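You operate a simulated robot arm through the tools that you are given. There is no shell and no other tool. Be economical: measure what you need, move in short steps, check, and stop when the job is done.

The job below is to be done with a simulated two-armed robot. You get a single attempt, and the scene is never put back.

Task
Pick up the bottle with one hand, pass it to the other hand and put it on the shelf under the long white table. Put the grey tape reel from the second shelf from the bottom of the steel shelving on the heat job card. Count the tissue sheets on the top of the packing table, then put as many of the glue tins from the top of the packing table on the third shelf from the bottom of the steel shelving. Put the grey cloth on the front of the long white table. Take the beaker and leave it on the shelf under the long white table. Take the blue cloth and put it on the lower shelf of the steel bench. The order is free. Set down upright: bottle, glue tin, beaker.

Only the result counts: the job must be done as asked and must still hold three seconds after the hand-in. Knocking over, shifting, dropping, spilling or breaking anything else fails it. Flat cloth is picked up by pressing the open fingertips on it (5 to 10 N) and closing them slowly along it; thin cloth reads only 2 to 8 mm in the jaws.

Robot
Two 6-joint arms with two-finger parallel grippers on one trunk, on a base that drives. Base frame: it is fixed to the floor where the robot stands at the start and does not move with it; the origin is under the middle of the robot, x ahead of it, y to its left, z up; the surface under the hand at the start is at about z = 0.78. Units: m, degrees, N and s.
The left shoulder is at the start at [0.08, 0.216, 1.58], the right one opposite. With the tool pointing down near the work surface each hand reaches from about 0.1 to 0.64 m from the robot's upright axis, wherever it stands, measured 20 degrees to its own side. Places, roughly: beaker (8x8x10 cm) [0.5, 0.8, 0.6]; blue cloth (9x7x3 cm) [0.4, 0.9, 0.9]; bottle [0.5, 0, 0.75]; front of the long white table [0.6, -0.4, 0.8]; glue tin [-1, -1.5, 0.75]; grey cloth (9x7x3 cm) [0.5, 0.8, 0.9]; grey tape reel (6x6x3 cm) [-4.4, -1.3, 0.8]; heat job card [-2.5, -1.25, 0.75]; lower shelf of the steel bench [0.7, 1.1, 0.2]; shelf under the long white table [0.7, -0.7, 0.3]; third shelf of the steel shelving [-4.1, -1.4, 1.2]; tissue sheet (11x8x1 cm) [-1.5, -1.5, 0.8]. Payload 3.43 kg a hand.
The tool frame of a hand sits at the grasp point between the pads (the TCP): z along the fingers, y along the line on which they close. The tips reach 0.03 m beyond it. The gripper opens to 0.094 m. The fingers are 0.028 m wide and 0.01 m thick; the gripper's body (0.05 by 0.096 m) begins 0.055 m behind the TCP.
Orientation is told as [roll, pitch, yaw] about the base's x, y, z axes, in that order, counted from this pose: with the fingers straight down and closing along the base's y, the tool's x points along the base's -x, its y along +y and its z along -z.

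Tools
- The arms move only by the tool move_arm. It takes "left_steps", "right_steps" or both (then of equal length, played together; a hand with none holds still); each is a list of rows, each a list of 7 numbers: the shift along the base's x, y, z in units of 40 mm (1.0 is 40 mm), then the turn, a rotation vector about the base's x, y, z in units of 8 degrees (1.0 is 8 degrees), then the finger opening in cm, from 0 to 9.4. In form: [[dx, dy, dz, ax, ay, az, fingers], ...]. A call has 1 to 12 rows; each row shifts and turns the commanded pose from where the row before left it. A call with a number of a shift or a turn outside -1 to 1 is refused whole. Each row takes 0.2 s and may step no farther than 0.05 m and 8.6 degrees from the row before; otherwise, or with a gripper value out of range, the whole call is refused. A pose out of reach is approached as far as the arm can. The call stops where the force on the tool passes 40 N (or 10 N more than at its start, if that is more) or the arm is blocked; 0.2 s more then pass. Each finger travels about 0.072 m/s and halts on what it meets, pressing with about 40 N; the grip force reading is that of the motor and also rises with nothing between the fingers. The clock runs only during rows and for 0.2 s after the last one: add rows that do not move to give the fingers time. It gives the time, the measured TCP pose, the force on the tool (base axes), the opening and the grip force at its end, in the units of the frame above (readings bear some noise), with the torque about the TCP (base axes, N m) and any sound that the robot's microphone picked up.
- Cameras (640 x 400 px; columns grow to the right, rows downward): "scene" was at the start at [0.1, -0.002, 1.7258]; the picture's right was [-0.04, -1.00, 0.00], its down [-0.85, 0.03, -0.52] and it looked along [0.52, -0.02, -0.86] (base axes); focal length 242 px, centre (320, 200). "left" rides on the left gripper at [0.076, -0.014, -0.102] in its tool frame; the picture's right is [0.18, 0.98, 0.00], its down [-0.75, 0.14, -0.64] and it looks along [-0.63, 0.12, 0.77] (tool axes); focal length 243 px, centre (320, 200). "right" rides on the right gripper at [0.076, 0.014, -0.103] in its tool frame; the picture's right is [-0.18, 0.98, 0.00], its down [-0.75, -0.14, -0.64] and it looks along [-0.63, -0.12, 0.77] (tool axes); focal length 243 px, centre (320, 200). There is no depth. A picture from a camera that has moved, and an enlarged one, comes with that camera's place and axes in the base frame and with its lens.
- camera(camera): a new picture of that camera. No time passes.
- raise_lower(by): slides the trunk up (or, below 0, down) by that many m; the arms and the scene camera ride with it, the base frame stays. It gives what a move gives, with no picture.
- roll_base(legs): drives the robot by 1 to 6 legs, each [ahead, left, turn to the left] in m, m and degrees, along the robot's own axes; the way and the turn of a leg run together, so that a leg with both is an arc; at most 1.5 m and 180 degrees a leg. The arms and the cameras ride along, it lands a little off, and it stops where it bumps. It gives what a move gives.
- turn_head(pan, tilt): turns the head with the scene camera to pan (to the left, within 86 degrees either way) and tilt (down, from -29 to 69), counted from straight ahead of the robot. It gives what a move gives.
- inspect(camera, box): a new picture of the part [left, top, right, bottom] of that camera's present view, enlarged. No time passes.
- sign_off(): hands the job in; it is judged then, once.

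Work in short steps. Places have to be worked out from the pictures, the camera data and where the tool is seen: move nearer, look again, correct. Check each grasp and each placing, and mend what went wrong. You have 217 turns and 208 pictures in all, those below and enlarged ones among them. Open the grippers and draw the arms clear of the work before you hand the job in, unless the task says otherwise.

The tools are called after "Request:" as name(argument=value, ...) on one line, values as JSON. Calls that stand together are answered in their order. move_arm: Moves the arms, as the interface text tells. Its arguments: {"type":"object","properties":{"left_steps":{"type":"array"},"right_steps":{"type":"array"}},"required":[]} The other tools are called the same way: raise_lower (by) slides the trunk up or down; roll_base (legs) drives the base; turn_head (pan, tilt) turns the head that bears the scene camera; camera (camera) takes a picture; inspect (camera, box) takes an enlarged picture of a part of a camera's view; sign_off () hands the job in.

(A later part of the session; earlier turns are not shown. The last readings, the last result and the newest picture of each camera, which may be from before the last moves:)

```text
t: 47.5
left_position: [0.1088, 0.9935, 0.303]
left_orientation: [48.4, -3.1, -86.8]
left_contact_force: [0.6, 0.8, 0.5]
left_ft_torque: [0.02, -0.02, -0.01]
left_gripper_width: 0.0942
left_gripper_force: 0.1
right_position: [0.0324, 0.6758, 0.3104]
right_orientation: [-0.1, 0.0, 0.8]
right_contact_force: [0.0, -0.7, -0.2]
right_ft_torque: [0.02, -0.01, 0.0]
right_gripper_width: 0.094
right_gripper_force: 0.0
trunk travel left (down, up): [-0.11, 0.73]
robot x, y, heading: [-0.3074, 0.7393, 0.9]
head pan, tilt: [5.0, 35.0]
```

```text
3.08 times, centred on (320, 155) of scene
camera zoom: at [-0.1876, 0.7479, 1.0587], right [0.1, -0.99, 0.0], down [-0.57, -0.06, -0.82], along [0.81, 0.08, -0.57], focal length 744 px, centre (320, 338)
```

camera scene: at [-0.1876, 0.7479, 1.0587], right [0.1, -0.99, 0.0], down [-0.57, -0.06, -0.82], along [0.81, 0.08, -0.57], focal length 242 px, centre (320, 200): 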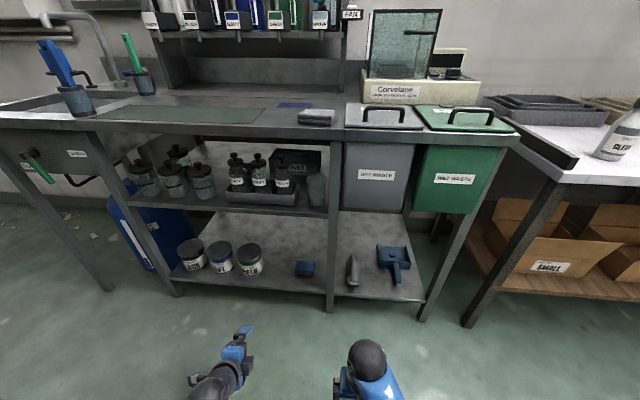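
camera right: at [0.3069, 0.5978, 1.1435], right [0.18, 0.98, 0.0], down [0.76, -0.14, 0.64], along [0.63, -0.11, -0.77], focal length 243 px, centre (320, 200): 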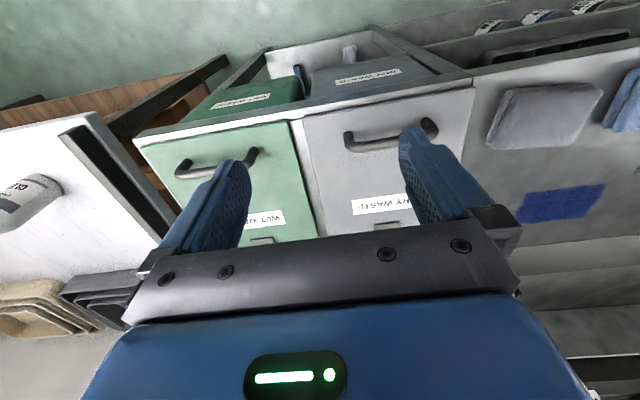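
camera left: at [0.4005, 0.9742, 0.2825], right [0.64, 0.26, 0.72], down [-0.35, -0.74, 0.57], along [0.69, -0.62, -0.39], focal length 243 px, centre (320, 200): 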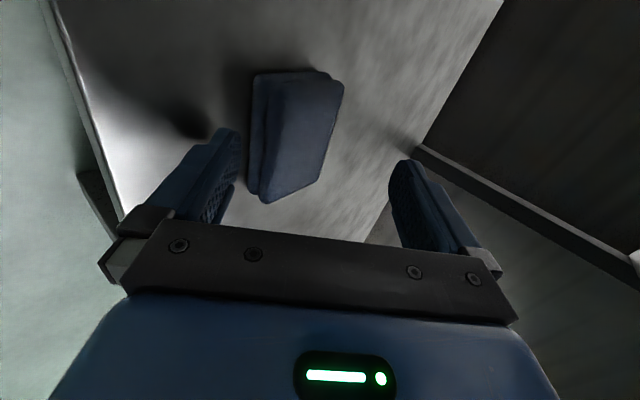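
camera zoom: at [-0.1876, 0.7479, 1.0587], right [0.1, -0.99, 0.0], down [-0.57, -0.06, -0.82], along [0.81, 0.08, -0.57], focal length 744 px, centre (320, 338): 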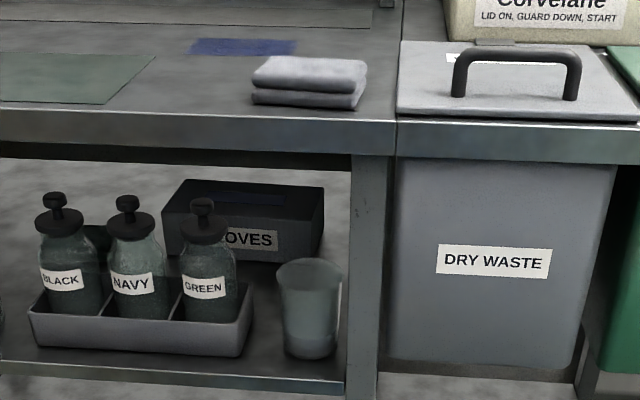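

Blue cloth is on the shelf. Beaker stands at ≈[0.458,0.821] close behind the leg; I'll deal with it later. Next: raise trunk and fetch the grey cloth with the right hand.

Request:
raise_lower(by=0.4)

Request:
raise_lower(by=0.32)

Request:
roll_base(legs=[[0.18, 0, 0], [0, 0.15, 0]])

Request:
turn_head(pan=0, tilt=55)

Request:
camera(camera="scene")

```text
t: 51.3
left_position: [0.1092, 0.9934, 0.7026]
left_orientation: [48.4, -3.1, -86.8]
left_contact_force: [0.1, -0.3, -0.3]
left_ft_torque: [0.0, -0.03, 0.0]
left_gripper_width: 0.0939
left_gripper_force: 0.1
right_position: [0.0329, 0.6765, 0.711]
right_orientation: [0.0, 0.0, 0.8]
right_contact_force: [-1.2, 0.6, 0.1]
right_ft_torque: [0.06, 0.02, 0.02]
right_gripper_width: 0.0942
right_gripper_force: 0.0
trunk travel left (down, up): [-0.51, 0.33]
robot x, y, heading: [-0.3052, 0.7394, 0.7]
head pan, tilt: [5.0, 35.0]
```

```text
t: 54.5
left_position: [0.1101, 0.9944, 1.0235]
left_orientation: [48.4, -3.2, -86.9]
left_contact_force: [0.0, 1.2, 0.6]
left_ft_torque: [-0.01, -0.02, 0.01]
left_gripper_width: 0.0939
left_gripper_force: 0.1
right_position: [0.0327, 0.6756, 1.0307]
right_orientation: [0.0, 0.0, 0.8]
right_contact_force: [0.3, 0.9, 0.9]
right_ft_torque: [0.01, -0.01, -0.01]
right_gripper_width: 0.0942
right_gripper_force: 0.1
trunk travel left (down, up): [-0.83, 0.01]
robot x, y, heading: [-0.3097, 0.7393, 1.0]
head pan, tilt: [5.0, 35.0]
```

```text
t: 57.0
left_position: [0.2909, 1.1426, 1.0237]
left_orientation: [48.4, -2.8, -87.1]
left_contact_force: [-0.3, -1.2, -0.7]
left_ft_torque: [0.01, -0.01, 0.02]
left_gripper_width: 0.0939
left_gripper_force: 0.0
right_position: [0.2148, 0.8238, 1.0306]
right_orientation: [0.2, 0.1, 0.7]
right_contact_force: [-0.1, 0.2, -0.8]
right_ft_torque: [0.0, 0.04, 0.0]
right_gripper_width: 0.0939
right_gripper_force: 0.0
trunk travel left (down, up): [-0.83, 0.01]
robot x, y, heading: [-0.1279, 0.8873, 0.8]
head pan, tilt: [5.0, 35.0]
```

```text
t: 57.8
left_position: [0.2909, 1.1463, 1.0232]
left_orientation: [48.4, -3.1, -87.0]
left_contact_force: [-0.3, 0.1, 0.5]
left_ft_torque: [-0.03, -0.04, 0.0]
left_gripper_width: 0.0941
left_gripper_force: 0.0
right_position: [0.2123, 0.8269, 1.0304]
right_orientation: [-0.1, -0.1, 0.7]
right_contact_force: [-0.4, -0.1, -0.7]
right_ft_torque: [0.0, -0.02, 0.01]
right_gripper_width: 0.0939
right_gripper_force: 0.0
trunk travel left (down, up): [-0.83, 0.01]
robot x, y, heading: [-0.1239, 0.8879, 0.7]
head pan, tilt: [0.0, 55.0]
```

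```text
174 pictures are left
camera scene: at [-0.0224, 0.8925, 1.7505], right [0.01, -1.0, 0.0], down [-0.82, -0.01, -0.57], along [0.57, 0.01, -0.82], focal length 242 px, centre (320, 200)
```

scene: 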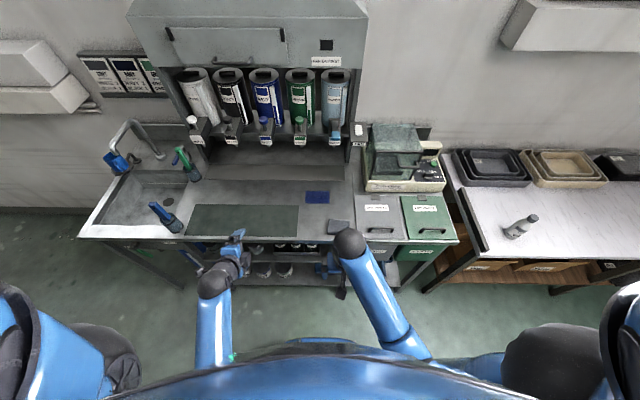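

Grey cloth ≈[0.445,0.82]. I move the right hand over it while turning it 88°.

Request:
move_arm(right_steps=[[0.4, 0, 0, 0, 0, 1, 9.4], [0.5, 0, 0, 0, 0, 1, 9.4], [0.5, 0, 0, 0, 0, 1, 9.4], [0.5, 0, 0, 0, 0, 1, 9.4], [0.5, 0, 0, 0, 0, 1, 9.4], [0.5, 0, 0, 0, 0, 1, 9.4], [0.5, 0, 0, 0, 0, 1, 9.4], [0.5, 0, -0.2, 0, 0, 1, 9.4], [0.6, 0, -0.5, 0, 0, 1, 9.4], [0.6, 0, -0.8, 0, 0, 1, 9.4], [0.6, 0, -0.8, 0, 0, 1, 9.4], [0, 0, 0, 0, 0, 0, 9.4]])

Request:
camera(camera="right")

```text
t: 60.4
left_position: [0.291, 1.1453, 1.0243]
left_orientation: [48.5, -3.1, -87.0]
left_contact_force: [0.3, 0.5, -0.8]
left_ft_torque: [-0.02, -0.01, -0.01]
left_gripper_width: 0.0939
left_gripper_force: 0.1
right_position: [0.4402, 0.8266, 0.9381]
right_orientation: [0.0, 0.0, 88.7]
right_contact_force: [-0.4, -0.6, 0.9]
right_ft_torque: [0.02, 0.02, -0.01]
right_gripper_width: 0.094
right_gripper_force: 0.0
trunk travel left (down, up): [-0.83, 0.01]
robot x, y, heading: [-0.1294, 0.8867, 0.9]
head pan, tilt: [0.0, 55.0]
```

```text
173 pictures are left
camera right: at [0.4239, 0.7516, 1.0418], right [-0.98, 0.2, 0.0], down [0.16, 0.75, 0.64], along [0.13, 0.63, -0.77], focal length 243 px, centre (320, 200)
```

right: 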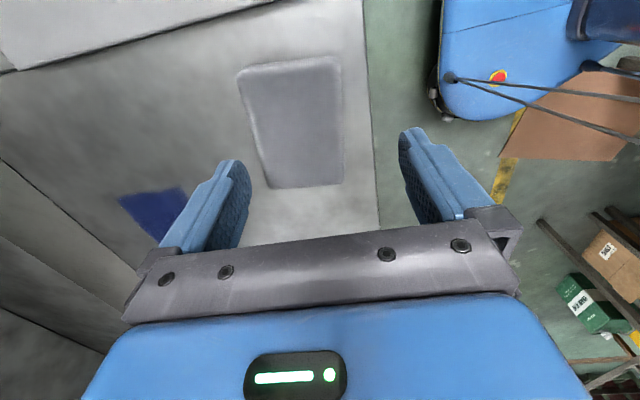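

Offset small: shift +13 mm x, −13 mm y, turn −6°, then lower to just above the bench.

Request:
move_arm(right_steps=[[0.33, -0.33, 0, 0, 0, -0.75, 9.4], [0, 0, -0.4, 0, 0, 0, 9.4], [0, 0, -0.4, 0, 0, 0, 9.4], [0, 0, -0.2, 0, 0, 0, 9.4], [0, 0, 0, 0, 0, 0, 9.4]])

Request:
camera(camera="right")

```text
t: 61.6
left_position: [0.2911, 1.1454, 1.0228]
left_orientation: [48.3, -3.1, -87.0]
left_contact_force: [-0.4, 0.2, 0.1]
left_ft_torque: [0.04, 0.0, -0.01]
left_gripper_width: 0.0939
left_gripper_force: 0.1
right_position: [0.4538, 0.8141, 0.8992]
right_orientation: [0.0, 0.0, 82.7]
right_contact_force: [0.1, -0.4, -0.9]
right_ft_torque: [-0.03, 0.02, -0.02]
right_gripper_width: 0.0936
right_gripper_force: 0.0
trunk travel left (down, up): [-0.83, 0.01]
robot x, y, heading: [-0.1258, 0.8864, 0.7]
head pan, tilt: [0.0, 55.0]
```

```text
172 pictures are left
camera right: at [0.4299, 0.7403, 1.0017], right [-0.95, 0.31, 0.0], down [0.24, 0.73, 0.64], along [0.2, 0.61, -0.77], focal length 243 px, centre (320, 200)
```

right: 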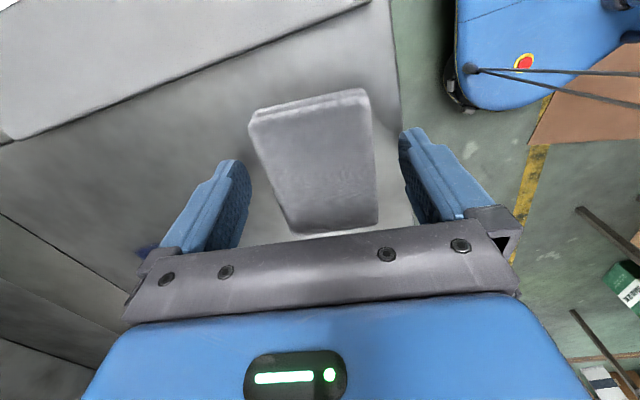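

Cloth is well between the fingers. I close and lift.

Request:
move_arm(right_steps=[[0, 0, -0.1, 0, 0, 0, 8], [0, 0, 0, 0, 0, 0, 6], [0, 0, 0, 0, 0, 0, 4], [0, 0, 0, 0, 0, 0, 2], [0, 0, 0, 0, 0, 0, 1], [0, 0, 0, 0, 0, 0, 1], [0, 0, 0.6, 0, 0, 0, 1], [0, 0, 1, 0, 0, 0, 1], [0, 0, 1, 0, 0, 0, 1], [0, 0, 0.5, 0, 0, 0, 1]])

Request:
camera(camera="right")

```text
t: 63.8
left_position: [0.2898, 1.1452, 1.023]
left_orientation: [48.4, -3.1, -86.9]
left_contact_force: [-0.4, -0.2, 0.0]
left_ft_torque: [0.01, 0.01, 0.0]
left_gripper_width: 0.0937
left_gripper_force: 0.1
right_position: [0.4537, 0.8131, 1.0192]
right_orientation: [0.0, 0.1, 82.7]
right_contact_force: [0.0, 1.2, 0.2]
right_ft_torque: [0.01, -0.01, 0.02]
right_gripper_width: 0.0644
right_gripper_force: 40.2
trunk travel left (down, up): [-0.83, 0.01]
robot x, y, heading: [-0.1283, 0.8878, 0.7]
head pan, tilt: [0.0, 55.0]
```

```text
171 pictures are left
camera right: at [0.4301, 0.7405, 1.122], right [-0.95, 0.31, 0.0], down [0.24, 0.73, 0.64], along [0.2, 0.61, -0.77], focal length 243 px, centre (320, 200)
```

right: 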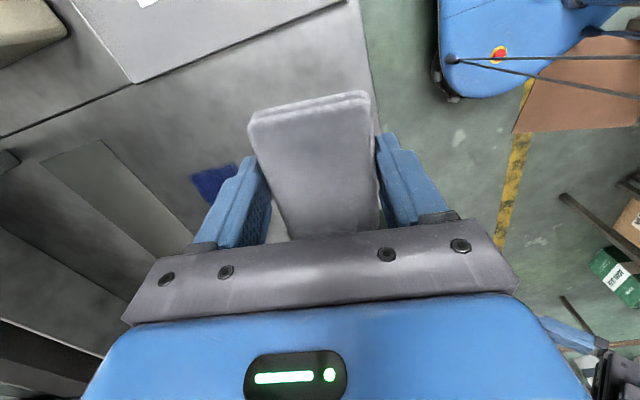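

Grey cloth held. I back off and reorient the left hand (tool forward), pulling the right hand in.

Request:
roll_base(legs=[[-0.15, 0, 0]])

Request:
move_arm(left_steps=[[0, 0, 0, 0, 1, 0, 5], [0, 0, 0, 0, 1, 0, 1], [0, 0, 0, 0, 1, 0, 0], [0, 0, 0, 0, 1, 0, 0], [0, 0, 0, 0, 1, 0, 0], [0, 0, 0, 0, 1, 0, 0], [0, 0, 0, 0, 0, 1, 0], [0, 0, 0, 0, 0, 1, 0], [0, 0, 0, 0, 0, 1, 0], [0, 0, 0, 0, 0, 1, 0], [0, 0, 0, 0, 0, 1, 0], [0, 0, 0, 0, 0, 1, 0]], right_steps=[[-1, 0, 0, 0, 0, 0, 1], [-1, 0, 0, 0, 0, 0, 1], [-1, 0, 0, 0, 0, 0, 1], [-1, 0, 0, 0, 0, 0, 1], [-1, 0, 0, 0, 0, 0, 1], [-1, 0, 0, 0, 0, 0, 1], [0, 0, 0, 0, 0, 0, 1], [0, 0, 0, 0, 0, 0, 1], [0, 0, 0, 0, 0, 0, 1], [0, 0, 0, 0, 0, 0, 1], [0, 0, 0, 0, 0, 0, 1], [0, 0, 0, 0, 0, 0, 1]])

Request:
move_arm(left_steps=[[0, 0, 0, 0, 0, 1, 0], [0, 0, 0, 0, 0, 1, 0], [0, 0, 0, 0, 0, 1, 0], [0, 0, 0, 0, 0, 1, 0], [0, 0, 0, 0, 0, 0.8, 0], [0, 0, 0, 0, -1, 0, 0], [0, 0, 0, 0, -1, 0, 0], [0, 0, 0, 0, -1, 0, 0], [0, 0, 0, 0, -1, 0, 0], [0, 0, 0, 0, -1, 0, 0], [0, 0, 0, 0, -1, 0, 0], [0, 0, 0, 0, -1, 0, 0]])

Request:
roll_base(legs=[[0, -0.27, 0]])

Request:
raise_lower(by=-0.4)

Request:
turn_head(pan=12, tilt=35)

Request:
camera(camera="scene")

```text
t: 65.2
left_position: [0.1456, 1.1438, 1.0208]
left_orientation: [48.2, -3.0, -86.9]
left_contact_force: [1.1, 0.4, 0.3]
left_ft_torque: [0.01, 0.01, 0.02]
left_gripper_width: 0.094
left_gripper_force: 0.1
right_position: [0.3085, 0.8115, 1.0172]
right_orientation: [0.3, -0.1, 82.8]
right_contact_force: [-0.3, 0.4, -0.3]
right_ft_torque: [0.0, 0.03, 0.01]
right_gripper_width: 0.065
right_gripper_force: 39.8
trunk travel left (down, up): [-0.83, 0.01]
robot x, y, heading: [-0.2747, 0.8895, 1.0]
head pan, tilt: [0.0, 55.0]
```

```text
t: 67.8
left_position: [0.1426, 1.1451, 1.0236]
left_orientation: [0.5, 0.3, -37.5]
left_contact_force: [0.7, 0.5, -0.5]
left_ft_torque: [0.0, -0.04, -0.01]
left_gripper_width: 0.0
left_gripper_force: 32.9
right_position: [0.0658, 0.8132, 1.0184]
right_orientation: [0.0, 0.1, 82.7]
right_contact_force: [-1.1, 0.0, 0.1]
right_ft_torque: [-0.03, 0.0, 0.02]
right_gripper_width: 0.0647
right_gripper_force: 40.3
trunk travel left (down, up): [-0.83, 0.01]
robot x, y, heading: [-0.2729, 0.8876, 1.0]
head pan, tilt: [0.0, 55.0]
```

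```text
t: 70.4
left_position: [0.1418, 1.1429, 1.0225]
left_orientation: [-0.6, -55.8, 1.2]
left_contact_force: [0.0, -0.7, -0.7]
left_ft_torque: [-0.03, 0.05, 0.0]
left_gripper_width: 0.0
left_gripper_force: 32.9
right_position: [0.0645, 0.8118, 1.0167]
right_orientation: [-0.1, 0.1, 82.8]
right_contact_force: [-0.5, 0.0, 0.2]
right_ft_torque: [-0.02, 0.0, 0.0]
right_gripper_width: 0.0647
right_gripper_force: 40.0
trunk travel left (down, up): [-0.83, 0.01]
robot x, y, heading: [-0.2758, 0.8906, 0.8]
head pan, tilt: [0.0, 55.0]
```

```text
t: 72.3
left_position: [0.1466, 0.8777, 1.0218]
left_orientation: [-0.7, -55.8, 1.5]
left_contact_force: [0.3, 0.4, 0.7]
left_ft_torque: [-0.01, 0.02, -0.03]
left_gripper_width: 0.0
left_gripper_force: 32.8
right_position: [0.0684, 0.5456, 1.019]
right_orientation: [-0.1, 0.2, 82.8]
right_contact_force: [0.2, 0.6, -0.5]
right_ft_torque: [-0.04, 0.05, 0.01]
right_gripper_width: 0.0646
right_gripper_force: 40.6
trunk travel left (down, up): [-0.83, 0.01]
robot x, y, heading: [-0.2734, 0.6178, 0.5]
head pan, tilt: [0.0, 55.0]
```

```text
t: 76.1
left_position: [0.145, 0.8744, 0.6241]
left_orientation: [-0.5, -55.8, 1.3]
left_contact_force: [0.4, -0.3, -0.1]
left_ft_torque: [-0.01, -0.01, 0.0]
left_gripper_width: 0.0001
left_gripper_force: 33.4
right_position: [0.0686, 0.5431, 0.6186]
right_orientation: [0.1, -0.1, 82.7]
right_contact_force: [0.1, 0.0, -0.5]
right_ft_torque: [0.0, -0.01, -0.03]
right_gripper_width: 0.0647
right_gripper_force: 40.4
trunk travel left (down, up): [-0.43, 0.41]
robot x, y, heading: [-0.2713, 0.6193, 0.9]
head pan, tilt: [0.0, 55.0]
```

```text
t: 77.0
left_position: [0.1458, 0.875, 0.6241]
left_orientation: [-0.5, -55.8, 1.2]
left_contact_force: [0.4, 0.8, -0.7]
left_ft_torque: [0.01, -0.01, 0.0]
left_gripper_width: 0.0
left_gripper_force: 32.8
right_position: [0.0679, 0.5432, 0.6168]
right_orientation: [-0.1, 0.0, 82.9]
right_contact_force: [0.7, 0.0, -0.2]
right_ft_torque: [0.0, -0.03, 0.01]
right_gripper_width: 0.0647
right_gripper_force: 40.1
trunk travel left (down, up): [-0.43, 0.41]
robot x, y, heading: [-0.2716, 0.6172, 0.8]
head pan, tilt: [12.0, 35.0]
```

```text
170 pictures are left
camera scene: at [-0.1534, 0.6384, 1.3786], right [0.22, -0.98, 0.0], down [-0.56, -0.13, -0.82], along [0.8, 0.18, -0.57], focal length 242 px, centre (320, 200)
```

scene: 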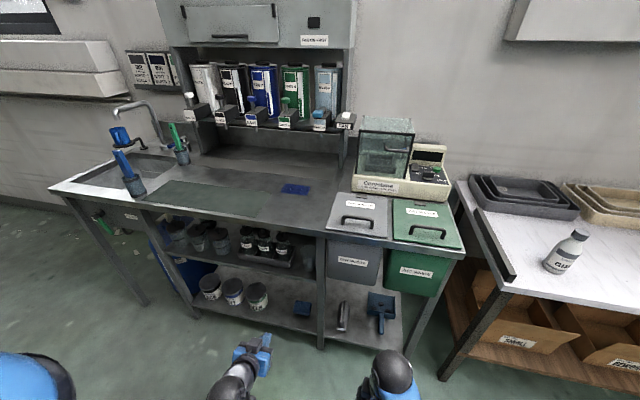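

Left hand now points forward at z≈0.62. Look through the left camera.

Request:
camera(camera="left")

```text
169 pictures are left
camera left: at [0.018, 0.8591, 0.6179], right [-0.12, 0.98, -0.16], down [-0.11, 0.14, 0.98], along [0.99, 0.13, 0.09], focal length 243 px, centre (320, 200)
```

left: 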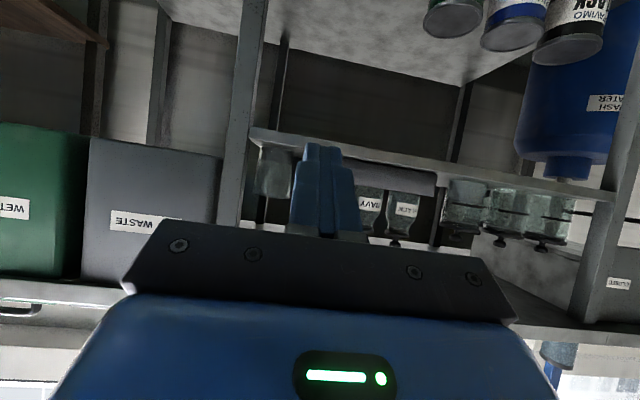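

Beaker centre ≈y 0.83, just behind the leg. I drive closer, then nudge it inward with the closed fingertips.

Request:
roll_base(legs=[[0.18, 0, 0]])

Request:
move_arm(left_steps=[[0, -0.6, 0.2, 0, 0, 0, 0], [0, -0.5, 0, 0, 0, 0, 0], [0, 0, 0, 0, 0, 0, 0]])

Request:
camera(camera="left")

```text
t: 78.5
left_position: [0.3276, 0.8762, 0.6235]
left_orientation: [-0.5, -55.8, 1.3]
left_contact_force: [-0.2, 0.1, 0.2]
left_ft_torque: [0.01, 0.02, 0.01]
left_gripper_width: 0.0
left_gripper_force: 32.6
right_position: [0.2496, 0.5448, 0.617]
right_orientation: [0.0, -0.1, 82.8]
right_contact_force: [0.1, 0.1, 0.1]
right_ft_torque: [-0.01, 0.01, -0.03]
right_gripper_width: 0.065
right_gripper_force: 39.6
trunk travel left (down, up): [-0.43, 0.41]
robot x, y, heading: [-0.0918, 0.6181, 0.6]
head pan, tilt: [12.0, 35.0]
```

```text
t: 79.3
left_position: [0.3268, 0.8339, 0.6301]
left_orientation: [-0.4, -55.8, 1.3]
left_contact_force: [-0.1, -0.6, 0.0]
left_ft_torque: [0.01, -0.01, 0.03]
left_gripper_width: 0.0001
left_gripper_force: 32.9
right_position: [0.2492, 0.5455, 0.6176]
right_orientation: [0.0, 0.0, 82.8]
right_contact_force: [-0.6, -0.1, -0.8]
right_ft_torque: [-0.03, 0.02, 0.02]
right_gripper_width: 0.0644
right_gripper_force: 39.9
trunk travel left (down, up): [-0.43, 0.41]
robot x, y, heading: [-0.0871, 0.6189, 0.7]
head pan, tilt: [12.0, 35.0]
```

```text
168 pictures are left
camera left: at [0.1988, 0.8178, 0.6252], right [-0.12, 0.98, -0.16], down [-0.11, 0.14, 0.98], along [0.99, 0.13, 0.09], focal length 243 px, centre (320, 200)
```

left: 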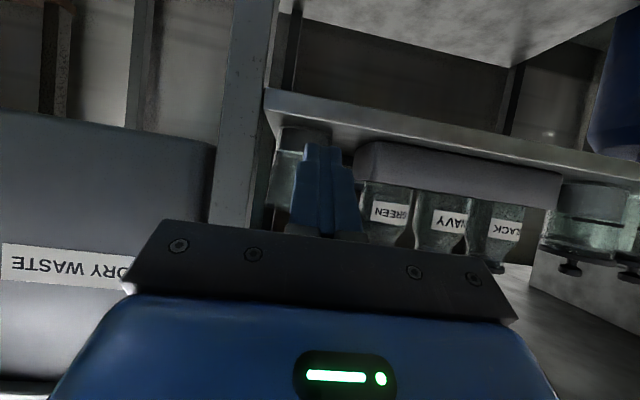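

I nudge the beaker straight in, slowly.

Request:
move_arm(left_steps=[[0.7, -0.15, 0, 0, 0, 0, 0], [0.6, 0, 0, 0, 0, 0, 0], [0.3, 0, 0, 0, 0, 0, 0], [0.25, 0, 0, 0, 0, 0, 0], [0.25, 0, 0, 0, 0, 0, 0], [0.25, 0, 0, 0, 0, 0, 0], [0.25, 0, 0, 0, 0, 0, 0], [0.2, 0, 0, 0, 0, 0, 0]])

Request:
camera(camera="left")

Request:
inspect(camera="scene", box=[160, 180, 400, 330])

```text
t: 81.1
left_position: [0.4379, 0.8268, 0.6305]
left_orientation: [-0.5, -55.7, 1.2]
left_contact_force: [0.0, 0.0, -0.5]
left_ft_torque: [-0.02, 0.01, 0.03]
left_gripper_width: 0.0
left_gripper_force: 32.7
right_position: [0.2508, 0.5465, 0.6172]
right_orientation: [0.0, 0.0, 82.8]
right_contact_force: [0.4, 0.4, -0.2]
right_ft_torque: [-0.01, 0.01, -0.03]
right_gripper_width: 0.0647
right_gripper_force: 39.9
trunk travel left (down, up): [-0.43, 0.41]
robot x, y, heading: [-0.0919, 0.6218, 0.7]
head pan, tilt: [12.0, 35.0]
```

```text
167 pictures are left
camera left: at [0.3105, 0.8117, 0.6258], right [-0.12, 0.98, -0.16], down [-0.11, 0.14, 0.98], along [0.99, 0.13, 0.09], focal length 243 px, centre (320, 200)
```

left: 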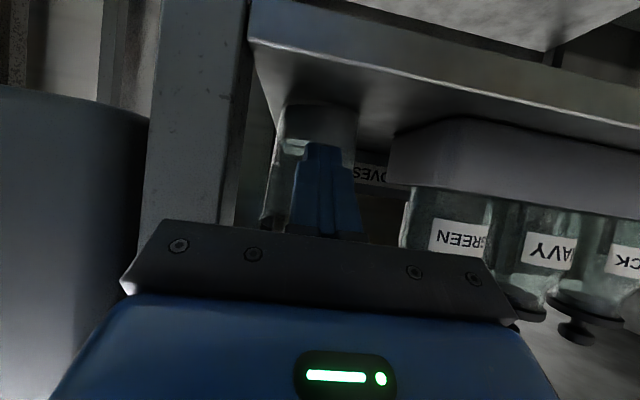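

```text
2.67 times, centred on (280, 255) of scene
camera zoom: at [0.0275, 0.6409, 1.3787], right [0.22, -0.98, 0.0], down [-0.56, -0.13, -0.82], along [0.8, 0.18, -0.57], focal length 644 px, centre (427, 53)
```

zoom: 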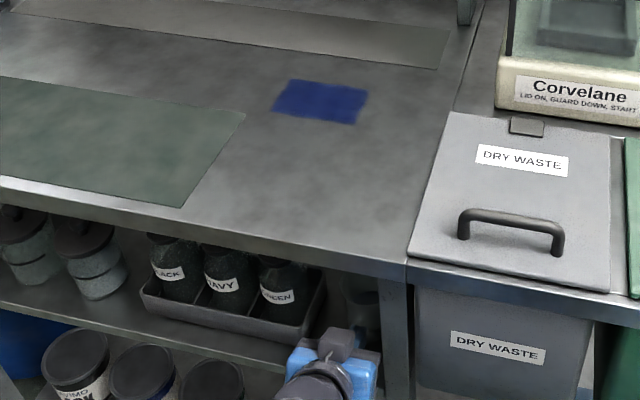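

Beaker moved in upright to ≈[0.50,0.825]. I retreat, raise to z≈0.665, turn 15° right and open.

Request:
move_arm(left_steps=[[-0.8, 0, 0, 0, 0, 0, 0], [-0.8, 0.4, 0.3, 0, 0, 0, 0], [-0.4, 0.4, 0.5, 0, 0, -0.9, 0], [0, 0, 0.05, 0, 0, -0.9, 5], [0, 0, 0, 0, 0, 0, 8.2], [0, 0, 0, 0, 0, 0, 8.2]])

Request:
camera(camera="left")

```text
t: 82.5
left_position: [0.3578, 0.8582, 0.6646]
left_orientation: [-0.5, -55.7, -13.2]
left_contact_force: [0.2, -0.8, -0.2]
left_ft_torque: [0.0, -0.03, 0.01]
left_gripper_width: 0.0822
left_gripper_force: 0.1
right_position: [0.2513, 0.5454, 0.6177]
right_orientation: [-0.1, 0.0, 82.8]
right_contact_force: [0.5, 0.5, -1.2]
right_ft_torque: [0.03, -0.04, 0.02]
right_gripper_width: 0.0646
right_gripper_force: 39.8
trunk travel left (down, up): [-0.43, 0.41]
robot x, y, heading: [-0.0906, 0.6199, 0.7]
head pan, tilt: [12.0, 35.0]
```

```text
165 pictures are left
camera left: at [0.2305, 0.8757, 0.6598], right [0.13, 0.98, -0.16], down [-0.07, 0.17, 0.98], along [0.99, -0.12, 0.09], focal length 243 px, centre (320, 200)
```

left: 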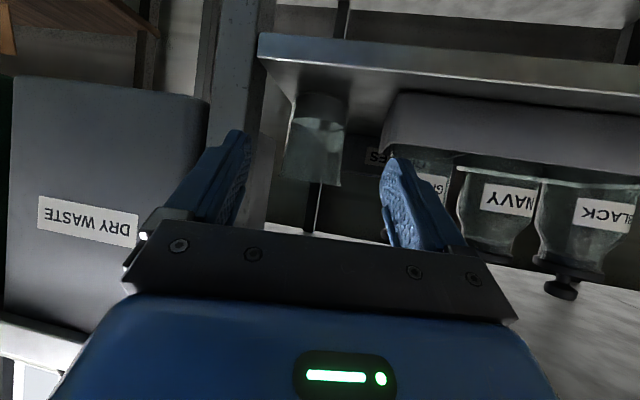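

Geometry agrees. I advance along the tool's heading.

Request:
move_arm(left_steps=[[0.8, -0.19, 0, 0, 0, 0, 8.2], [0.8, -0.18, 0, 0, 0, 0, 8.2], [0.5, -0.12, 0, 0, 0, 0, 8.2], [0.5, -0.12, 0, 0, 0, 0, 8.2], [0, 0, 0, 0, 0, 0, 8.2]])

Request:
camera(camera="left")

```text
t: 83.7
left_position: [0.4635, 0.8348, 0.6654]
left_orientation: [-0.6, -55.7, -13.1]
left_contact_force: [-0.4, 7.2, 0.3]
left_ft_torque: [-0.03, 0.01, -0.12]
left_gripper_width: 0.0776
left_gripper_force: 0.1
right_position: [0.2493, 0.5454, 0.6169]
right_orientation: [0.0, 0.0, 82.7]
right_contact_force: [0.3, 0.3, -0.3]
right_ft_torque: [0.03, 0.0, -0.01]
right_gripper_width: 0.0648
right_gripper_force: 39.5
trunk travel left (down, up): [-0.43, 0.41]
robot x, y, heading: [-0.0903, 0.6172, 0.6]
head pan, tilt: [12.0, 35.0]
```

```text
164 pictures are left
camera left: at [0.3349, 0.8524, 0.6598], right [0.13, 0.98, -0.16], down [-0.07, 0.17, 0.98], along [0.99, -0.12, 0.09], focal length 243 px, centre (320, 200)
```

left: 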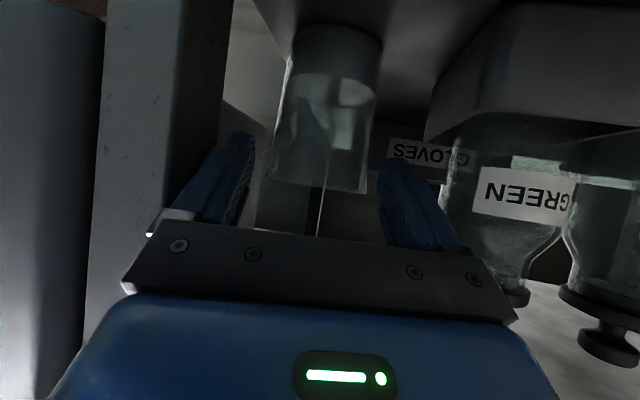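

Light touch of the right finger on the leg. I narrow the opening to 7.5 cm, shift 4 mm left and advance.

Request:
move_arm(left_steps=[[0, 0.1, 0, 0, 0, 0, 7.5], [0, 0, 0, 0, 0, 0, 7.5], [0.3, -0.06, 0, 0, 0, 0, 7.5], [0.4, -0.09, 0, 0, 0, 0, 7.5], [0.3, -0.06, 0, 0, 0, 0, 7.5], [0, 0, 0, 0, 0, 0, 7.5]])

Request:
camera(camera="left")

```text
t: 85.1
left_position: [0.5043, 0.8303, 0.6645]
left_orientation: [-0.5, -55.7, -13.1]
left_contact_force: [0.0, 0.2, -0.7]
left_ft_torque: [-0.01, -0.01, -0.01]
left_gripper_width: 0.0752
left_gripper_force: 0.1
right_position: [0.2511, 0.5452, 0.6164]
right_orientation: [0.0, 0.0, 82.8]
right_contact_force: [0.8, 0.3, -0.9]
right_ft_torque: [0.0, 0.03, -0.02]
right_gripper_width: 0.0649
right_gripper_force: 40.1
trunk travel left (down, up): [-0.43, 0.41]
robot x, y, heading: [-0.0885, 0.6171, 0.9]
head pan, tilt: [12.0, 35.0]
```

```text
163 pictures are left
camera left: at [0.375, 0.8472, 0.6598], right [0.13, 0.98, -0.16], down [-0.07, 0.17, 0.98], along [0.99, -0.12, 0.09], focal length 243 px, centre (320, 200)
```

left: 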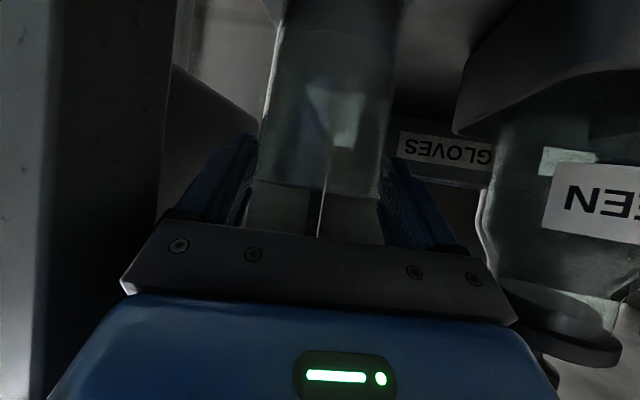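

Beaker is between the pads but gripped near the rim; I lower 12 mm and close.

Request:
move_arm(left_steps=[[0.1, 0, -0.3, 0, 0, 0, 7.5], [0, 0, 0, 0, 0, 0, 7], [0, 0, 0, 0, 0, 0, 6.5], [0, 0, 0, 0, 0, 0, 6], [0, 0, 0, 0, 0, 0, 5], [0, 0, 0, 0, 0, 0, 5]])

Request:
camera(camera="left")

```text
t: 86.5
left_position: [0.5075, 0.8301, 0.6549]
left_orientation: [-0.5, -56.0, -13.2]
left_contact_force: [3.0, 0.8, 9.2]
left_ft_torque: [0.05, -0.33, 0.05]
left_gripper_width: 0.0731
left_gripper_force: 40.1
right_position: [0.2507, 0.5455, 0.6177]
right_orientation: [-0.1, -0.1, 82.8]
right_contact_force: [-0.6, 0.2, -0.5]
right_ft_torque: [0.0, -0.01, -0.02]
right_gripper_width: 0.0649
right_gripper_force: 40.4
trunk travel left (down, up): [-0.43, 0.41]
robot x, y, heading: [-0.0908, 0.6203, 1.2]
head pan, tilt: [12.0, 35.0]
```

```text
162 pictures are left
camera left: at [0.3793, 0.847, 0.6489], right [0.13, 0.98, -0.16], down [-0.07, 0.17, 0.98], along [0.99, -0.12, 0.09], focal length 243 px, centre (320, 200)
```

left: 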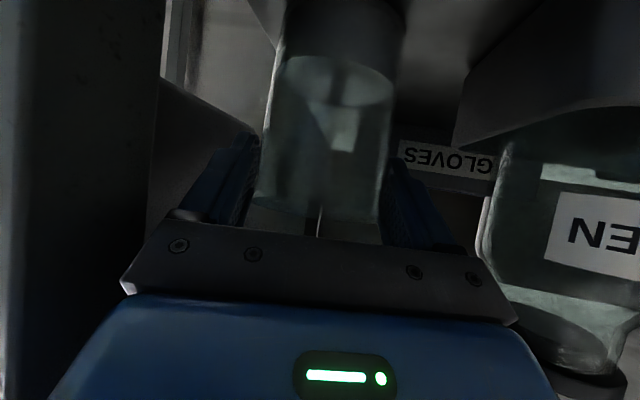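

Gripped at 73 mm. I lift 1.5 cm gently and check.

Request:
move_arm(left_steps=[[0, 0, 0.15, 0, 0, 0, 5], [0, 0, 0.25, 0, 0, 0, 5], [0, 0, 0.2, 0, 0, 0, 5], [0, 0, 0, 0, 0, 0, 5]])

Request:
camera(camera="left")

```text
t: 87.5
left_position: [0.5069, 0.8296, 0.677]
left_orientation: [-0.5, -55.7, -13.1]
left_contact_force: [0.2, 0.1, -0.4]
left_ft_torque: [0.0, 0.03, 0.01]
left_gripper_width: 0.0729
left_gripper_force: 40.3
right_position: [0.2493, 0.5448, 0.6179]
right_orientation: [0.0, -0.1, 82.8]
right_contact_force: [-0.5, -0.4, -0.3]
right_ft_torque: [0.01, -0.01, 0.01]
right_gripper_width: 0.065
right_gripper_force: 40.1
trunk travel left (down, up): [-0.43, 0.41]
robot x, y, heading: [-0.0897, 0.6223, 0.8]
head pan, tilt: [12.0, 35.0]
```

```text
161 pictures are left
camera left: at [0.3786, 0.8467, 0.6716], right [0.13, 0.98, -0.16], down [-0.07, 0.17, 0.98], along [0.99, -0.12, 0.09], focal length 243 px, centre (320, 200)
```

left: 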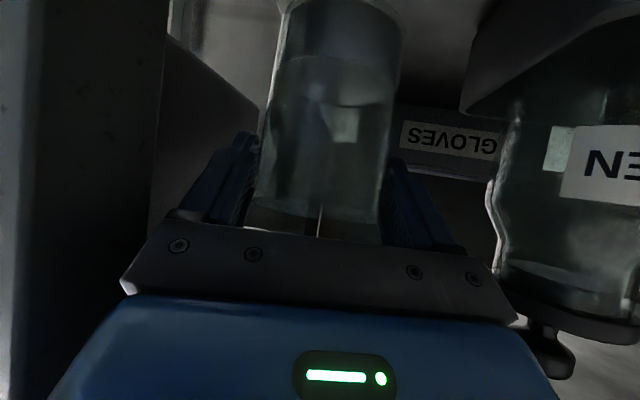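

Lifted. I withdraw along the same line.

Request:
move_arm(left_steps=[[-0.5, 0.12, 0, 0, 0, 0, 5], [-0.6, 0.15, 0, 0, 0, 0, 5], [-0.8, 0.19, 0, 0, 0, 0, 5], [-0.8, 0.19, 0, 0, 0, 0, 5], [-0.8, 0.19, 0, 0, 0, 0, 5], [-0.6, 0.1, 0, 0, 0, 0, 5], [0, 0, 0, 0, 0, 0, 5]])

Request:
roll_base(legs=[[-0.2, 0, 0]])

Request:
camera(camera="left")

Request:
camera(camera="scene")

```text
t: 89.1
left_position: [0.3416, 0.8681, 0.6772]
left_orientation: [-0.6, -55.7, -13.0]
left_contact_force: [0.9, 0.2, -1.2]
left_ft_torque: [0.01, 0.04, 0.01]
left_gripper_width: 0.0732
left_gripper_force: 40.4
right_position: [0.2505, 0.5455, 0.6171]
right_orientation: [0.0, 0.0, 82.9]
right_contact_force: [0.5, -0.2, 0.0]
right_ft_torque: [0.0, 0.01, 0.0]
right_gripper_width: 0.0646
right_gripper_force: 40.1
trunk travel left (down, up): [-0.43, 0.41]
robot x, y, heading: [-0.0919, 0.6148, 1.1]
head pan, tilt: [12.0, 35.0]
```

```text
t: 90.7
left_position: [0.1414, 0.8654, 0.6765]
left_orientation: [-0.5, -55.7, -13.1]
left_contact_force: [0.0, 0.8, -1.0]
left_ft_torque: [-0.01, -0.03, 0.0]
left_gripper_width: 0.0732
left_gripper_force: 39.7
right_position: [0.0501, 0.5428, 0.6181]
right_orientation: [-0.2, 0.0, 82.8]
right_contact_force: [-0.1, -1.0, 0.1]
right_ft_torque: [-0.02, -0.05, 0.01]
right_gripper_width: 0.0649
right_gripper_force: 40.1
trunk travel left (down, up): [-0.43, 0.41]
robot x, y, heading: [-0.2861, 0.6145, 0.9]
head pan, tilt: [12.0, 35.0]
```

```text
160 pictures are left
camera left: at [0.0137, 0.8821, 0.6723], right [0.13, 0.98, -0.16], down [-0.07, 0.17, 0.98], along [0.99, -0.12, 0.09], focal length 243 px, centre (320, 200)
```

left: 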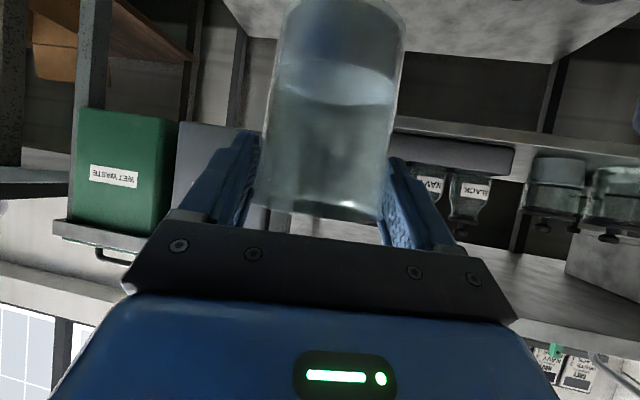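

```text
159 pictures are left
camera scene: at [-0.1734, 0.6381, 1.3787], right [0.22, -0.98, 0.0], down [-0.56, -0.13, -0.82], along [0.8, 0.18, -0.57], focal length 242 px, centre (320, 200)
```

scene: 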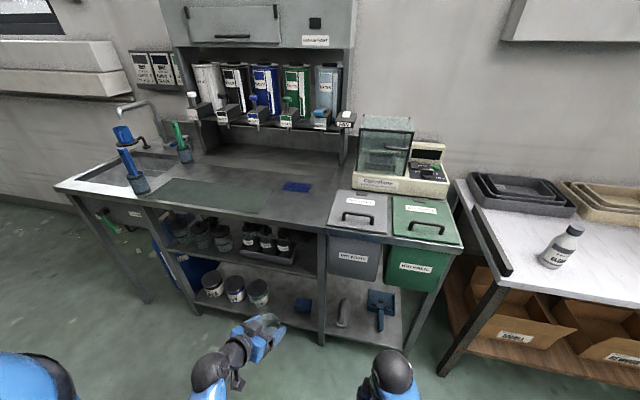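

Beaker held upright, scene otherwise intact. I drive right along the table to look at its shelf.

Request:
roll_base(legs=[[0, -0.9, 0]])

Request:
turn_head(pan=-15, tilt=38)

Request:
camera(camera="scene")

```text
t: 95.4
left_position: [0.154, -0.0343, 0.677]
left_orientation: [-0.5, -55.6, -13.1]
left_contact_force: [-0.9, 0.7, -0.3]
left_ft_torque: [-0.02, -0.02, 0.02]
left_gripper_width: 0.0732
left_gripper_force: 39.7
right_position: [0.0622, -0.359, 0.6183]
right_orientation: [0.0, 0.0, 82.8]
right_contact_force: [0.0, -0.4, -0.3]
right_ft_torque: [-0.01, 0.0, 0.0]
right_gripper_width: 0.0649
right_gripper_force: 40.2
trunk travel left (down, up): [-0.43, 0.41]
robot x, y, heading: [-0.2776, -0.2861, 0.6]
head pan, tilt: [12.0, 35.0]
```

```text
t: 96.3
left_position: [0.1549, -0.0355, 0.677]
left_orientation: [-0.6, -55.8, -13.1]
left_contact_force: [-0.1, -0.5, -1.3]
left_ft_torque: [-0.01, 0.02, 0.0]
left_gripper_width: 0.0729
left_gripper_force: 40.2
right_position: [0.0618, -0.3584, 0.6179]
right_orientation: [-0.1, -0.1, 82.8]
right_contact_force: [-0.5, -0.3, -0.9]
right_ft_torque: [-0.01, 0.0, 0.02]
right_gripper_width: 0.0646
right_gripper_force: 39.8
trunk travel left (down, up): [-0.43, 0.41]
robot x, y, heading: [-0.2757, -0.2833, 0.9]
head pan, tilt: [-15.0, 38.0]
```

```text
158 pictures are left
camera scene: at [-0.1626, -0.3028, 1.3741], right [-0.24, -0.97, 0.0], down [-0.6, 0.15, -0.79], along [0.76, -0.19, -0.62], focal length 242 px, centre (320, 200)
```

scene: 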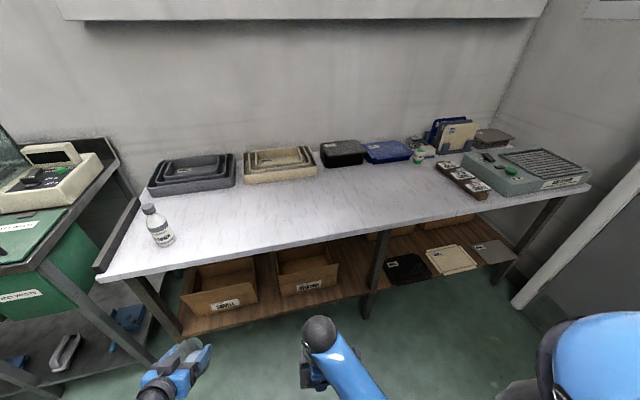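

There is a clear stretch of shelf between the second box and the middle leg. I lower and move further right to see it.

Request:
roll_base(legs=[[0, -0.3, 0]])

Request:
raise_lower(by=-0.3)

Request:
turn_head(pan=0, tilt=35)

Request:
camera(camera="scene")

Request:
camera(camera="left")

```text
t: 98.4
left_position: [0.1575, -0.3321, 0.6772]
left_orientation: [-0.6, -55.7, -13.0]
left_contact_force: [0.1, 0.7, -0.6]
left_ft_torque: [-0.02, -0.02, 0.01]
left_gripper_width: 0.0728
left_gripper_force: 39.7
right_position: [0.0668, -0.6549, 0.6164]
right_orientation: [0.0, 0.1, 83.0]
right_contact_force: [-0.5, 0.6, 0.7]
right_ft_torque: [0.01, 0.01, 0.02]
right_gripper_width: 0.0646
right_gripper_force: 40.0
trunk travel left (down, up): [-0.43, 0.41]
robot x, y, heading: [-0.2719, -0.579, 0.8]
head pan, tilt: [-15.0, 38.0]
```

```text
t: 101.4
left_position: [0.1582, -0.3316, 0.3757]
left_orientation: [-0.4, -55.7, -13.1]
left_contact_force: [-0.2, 0.4, -0.7]
left_ft_torque: [-0.01, 0.0, 0.01]
left_gripper_width: 0.0733
left_gripper_force: 40.0
right_position: [0.0676, -0.6547, 0.3184]
right_orientation: [-0.1, 0.0, 82.9]
right_contact_force: [-0.5, 0.0, -0.5]
right_ft_torque: [0.03, -0.02, -0.02]
right_gripper_width: 0.0648
right_gripper_force: 39.5
trunk travel left (down, up): [-0.13, 0.71]
robot x, y, heading: [-0.2743, -0.5777, 1.2]
head pan, tilt: [-15.0, 38.0]
```

```text
t: 102.1
left_position: [0.158, -0.332, 0.3773]
left_orientation: [-0.5, -55.8, -12.9]
left_contact_force: [0.5, 0.4, -1.3]
left_ft_torque: [-0.02, -0.02, 0.0]
left_gripper_width: 0.0729
left_gripper_force: 39.7
right_position: [0.0669, -0.6543, 0.3194]
right_orientation: [0.0, 0.0, 83.0]
right_contact_force: [-0.7, -0.2, -0.5]
right_ft_torque: [-0.01, 0.02, 0.0]
right_gripper_width: 0.0644
right_gripper_force: 40.6
trunk travel left (down, up): [-0.13, 0.71]
robot x, y, heading: [-0.2761, -0.5827, 1.1]
head pan, tilt: [0.0, 35.0]
```

```text
157 pictures are left
camera scene: at [-0.1536, -0.5786, 1.0787], right [0.02, -1.0, 0.0], down [-0.57, -0.01, -0.82], along [0.82, 0.01, -0.57], focal length 242 px, centre (320, 200)
```

scene: 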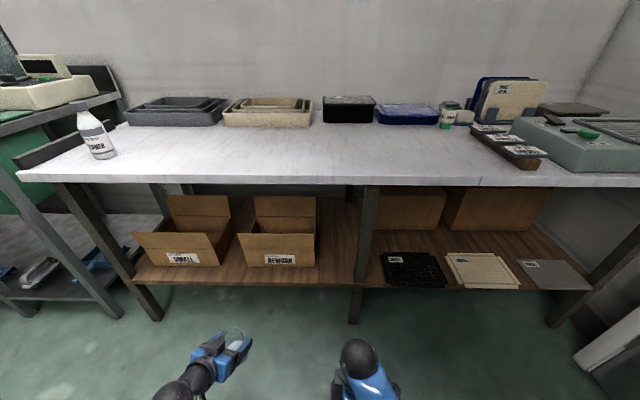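

```text
156 pictures are left
camera left: at [0.03, -0.3155, 0.3722], right [0.13, 0.98, -0.16], down [-0.07, 0.17, 0.98], along [0.99, -0.11, 0.09], focal length 243 px, centre (320, 200)
```

left: 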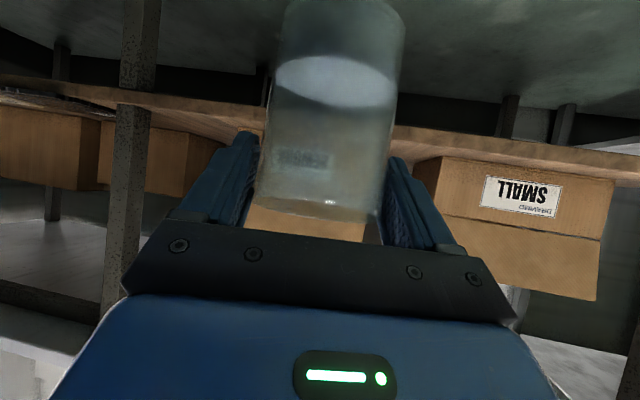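

Gap between the REWORK box and the leg is y≈−0.56…−0.68. I straighten the left hand's yaw, raise it a bit and shift right so it lines up with y≈−0.62.

Request:
move_arm(left_steps=[[0, 0, 0.6, 0, 0, 0.8, 5], [0, 0, 0.7, 0, 0, 0.85, 5], [0, 0, 0, 0, 0, 0, 5]])

Request:
roll_base(legs=[[0.05, -0.28, 0]])

Request:
camera(camera="left")

Request:
camera(camera="scene")

```text
t: 102.9
left_position: [0.1588, -0.3323, 0.4305]
left_orientation: [-0.5, -55.8, 0.3]
left_contact_force: [-0.2, -0.7, -0.6]
left_ft_torque: [0.01, 0.0, 0.01]
left_gripper_width: 0.0729
left_gripper_force: 40.4
right_position: [0.067, -0.6552, 0.3169]
right_orientation: [0.0, -0.1, 83.0]
right_contact_force: [-0.4, 0.0, -0.2]
right_ft_torque: [0.0, 0.02, 0.03]
right_gripper_width: 0.0646
right_gripper_force: 40.1
trunk travel left (down, up): [-0.13, 0.71]
robot x, y, heading: [-0.2749, -0.5832, 1.1]
head pan, tilt: [0.0, 35.0]
```

```text
t: 104.9
left_position: [0.2129, -0.608, 0.43]
left_orientation: [-0.4, -55.8, 0.4]
left_contact_force: [-0.4, -0.5, -1.7]
left_ft_torque: [0.0, 0.0, 0.01]
left_gripper_width: 0.0734
left_gripper_force: 39.9
right_position: [0.122, -0.9328, 0.3178]
right_orientation: [0.0, 0.0, 83.0]
right_contact_force: [0.4, 0.1, -0.2]
right_ft_torque: [0.01, 0.03, 0.03]
right_gripper_width: 0.0648
right_gripper_force: 39.5
trunk travel left (down, up): [-0.13, 0.71]
robot x, y, heading: [-0.2156, -0.8605, 1.0]
head pan, tilt: [0.0, 35.0]
```

```text
155 pictures are left
camera left: at [0.0847, -0.6225, 0.425], right [-0.1, 0.98, -0.16], down [-0.11, 0.15, 0.98], along [0.99, 0.12, 0.09], focal length 243 px, centre (320, 200)
```

left: 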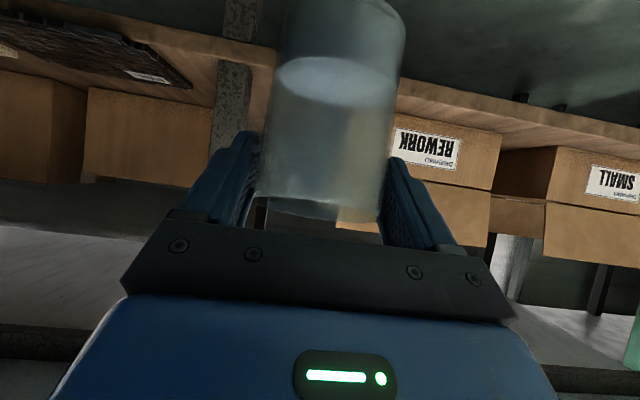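

```text
154 pictures are left
camera scene: at [-0.0982, -0.8573, 1.0787], right [0.02, -1.0, 0.0], down [-0.57, -0.01, -0.82], along [0.82, 0.02, -0.57], focal length 242 px, centre (320, 200)
```

scene: 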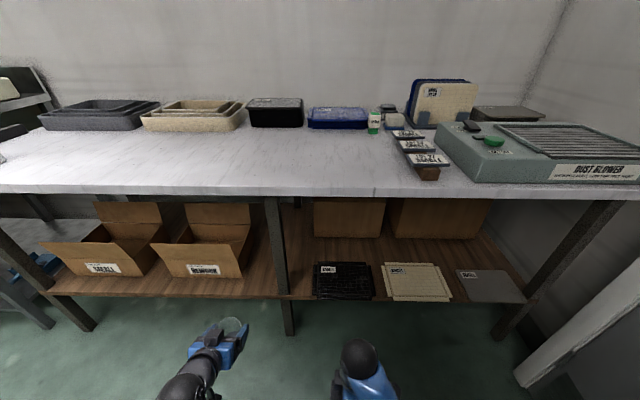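

I shift 3 cm right, drive forward 14 cm and look again before entering.

Request:
roll_base(legs=[[0.14, -0.03, 0]])

Request:
camera(camera="left")

Request:
inspect(camera="scene", box=[100, 180, 380, 360])

```text
t: 106.3
left_position: [0.3552, -0.6353, 0.4302]
left_orientation: [-0.5, -55.7, 0.5]
left_contact_force: [0.0, 0.3, -1.6]
left_ft_torque: [0.0, -0.03, 0.01]
left_gripper_width: 0.0729
left_gripper_force: 40.1
right_position: [0.2637, -0.9607, 0.3179]
right_orientation: [-0.1, 0.0, 83.1]
right_contact_force: [-0.4, 0.0, -0.7]
right_ft_torque: [-0.02, 0.04, -0.01]
right_gripper_width: 0.0646
right_gripper_force: 39.4
trunk travel left (down, up): [-0.13, 0.71]
robot x, y, heading: [-0.0791, -0.888, 1.3]
head pan, tilt: [0.0, 35.0]
```

```text
153 pictures are left
camera left: at [0.2267, -0.6496, 0.4246], right [-0.1, 0.98, -0.16], down [-0.11, 0.15, 0.98], along [0.99, 0.12, 0.09], focal length 243 px, centre (320, 200)
```

left: 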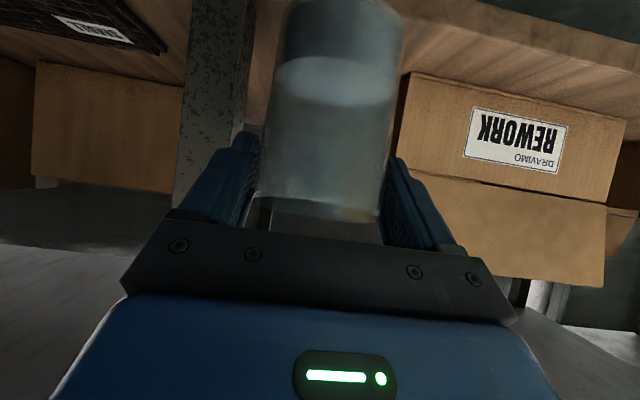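

```text
2.22 times, centred on (240, 270) of scene
camera zoom: at [0.0443, -0.884, 1.0786], right [0.02, -1.0, 0.0], down [-0.57, -0.01, -0.82], along [0.82, 0.02, -0.57], focal length 537 px, centre (498, 44)
```

zoom: 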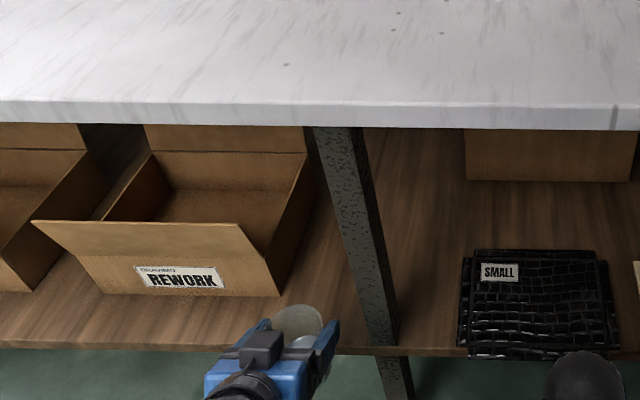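

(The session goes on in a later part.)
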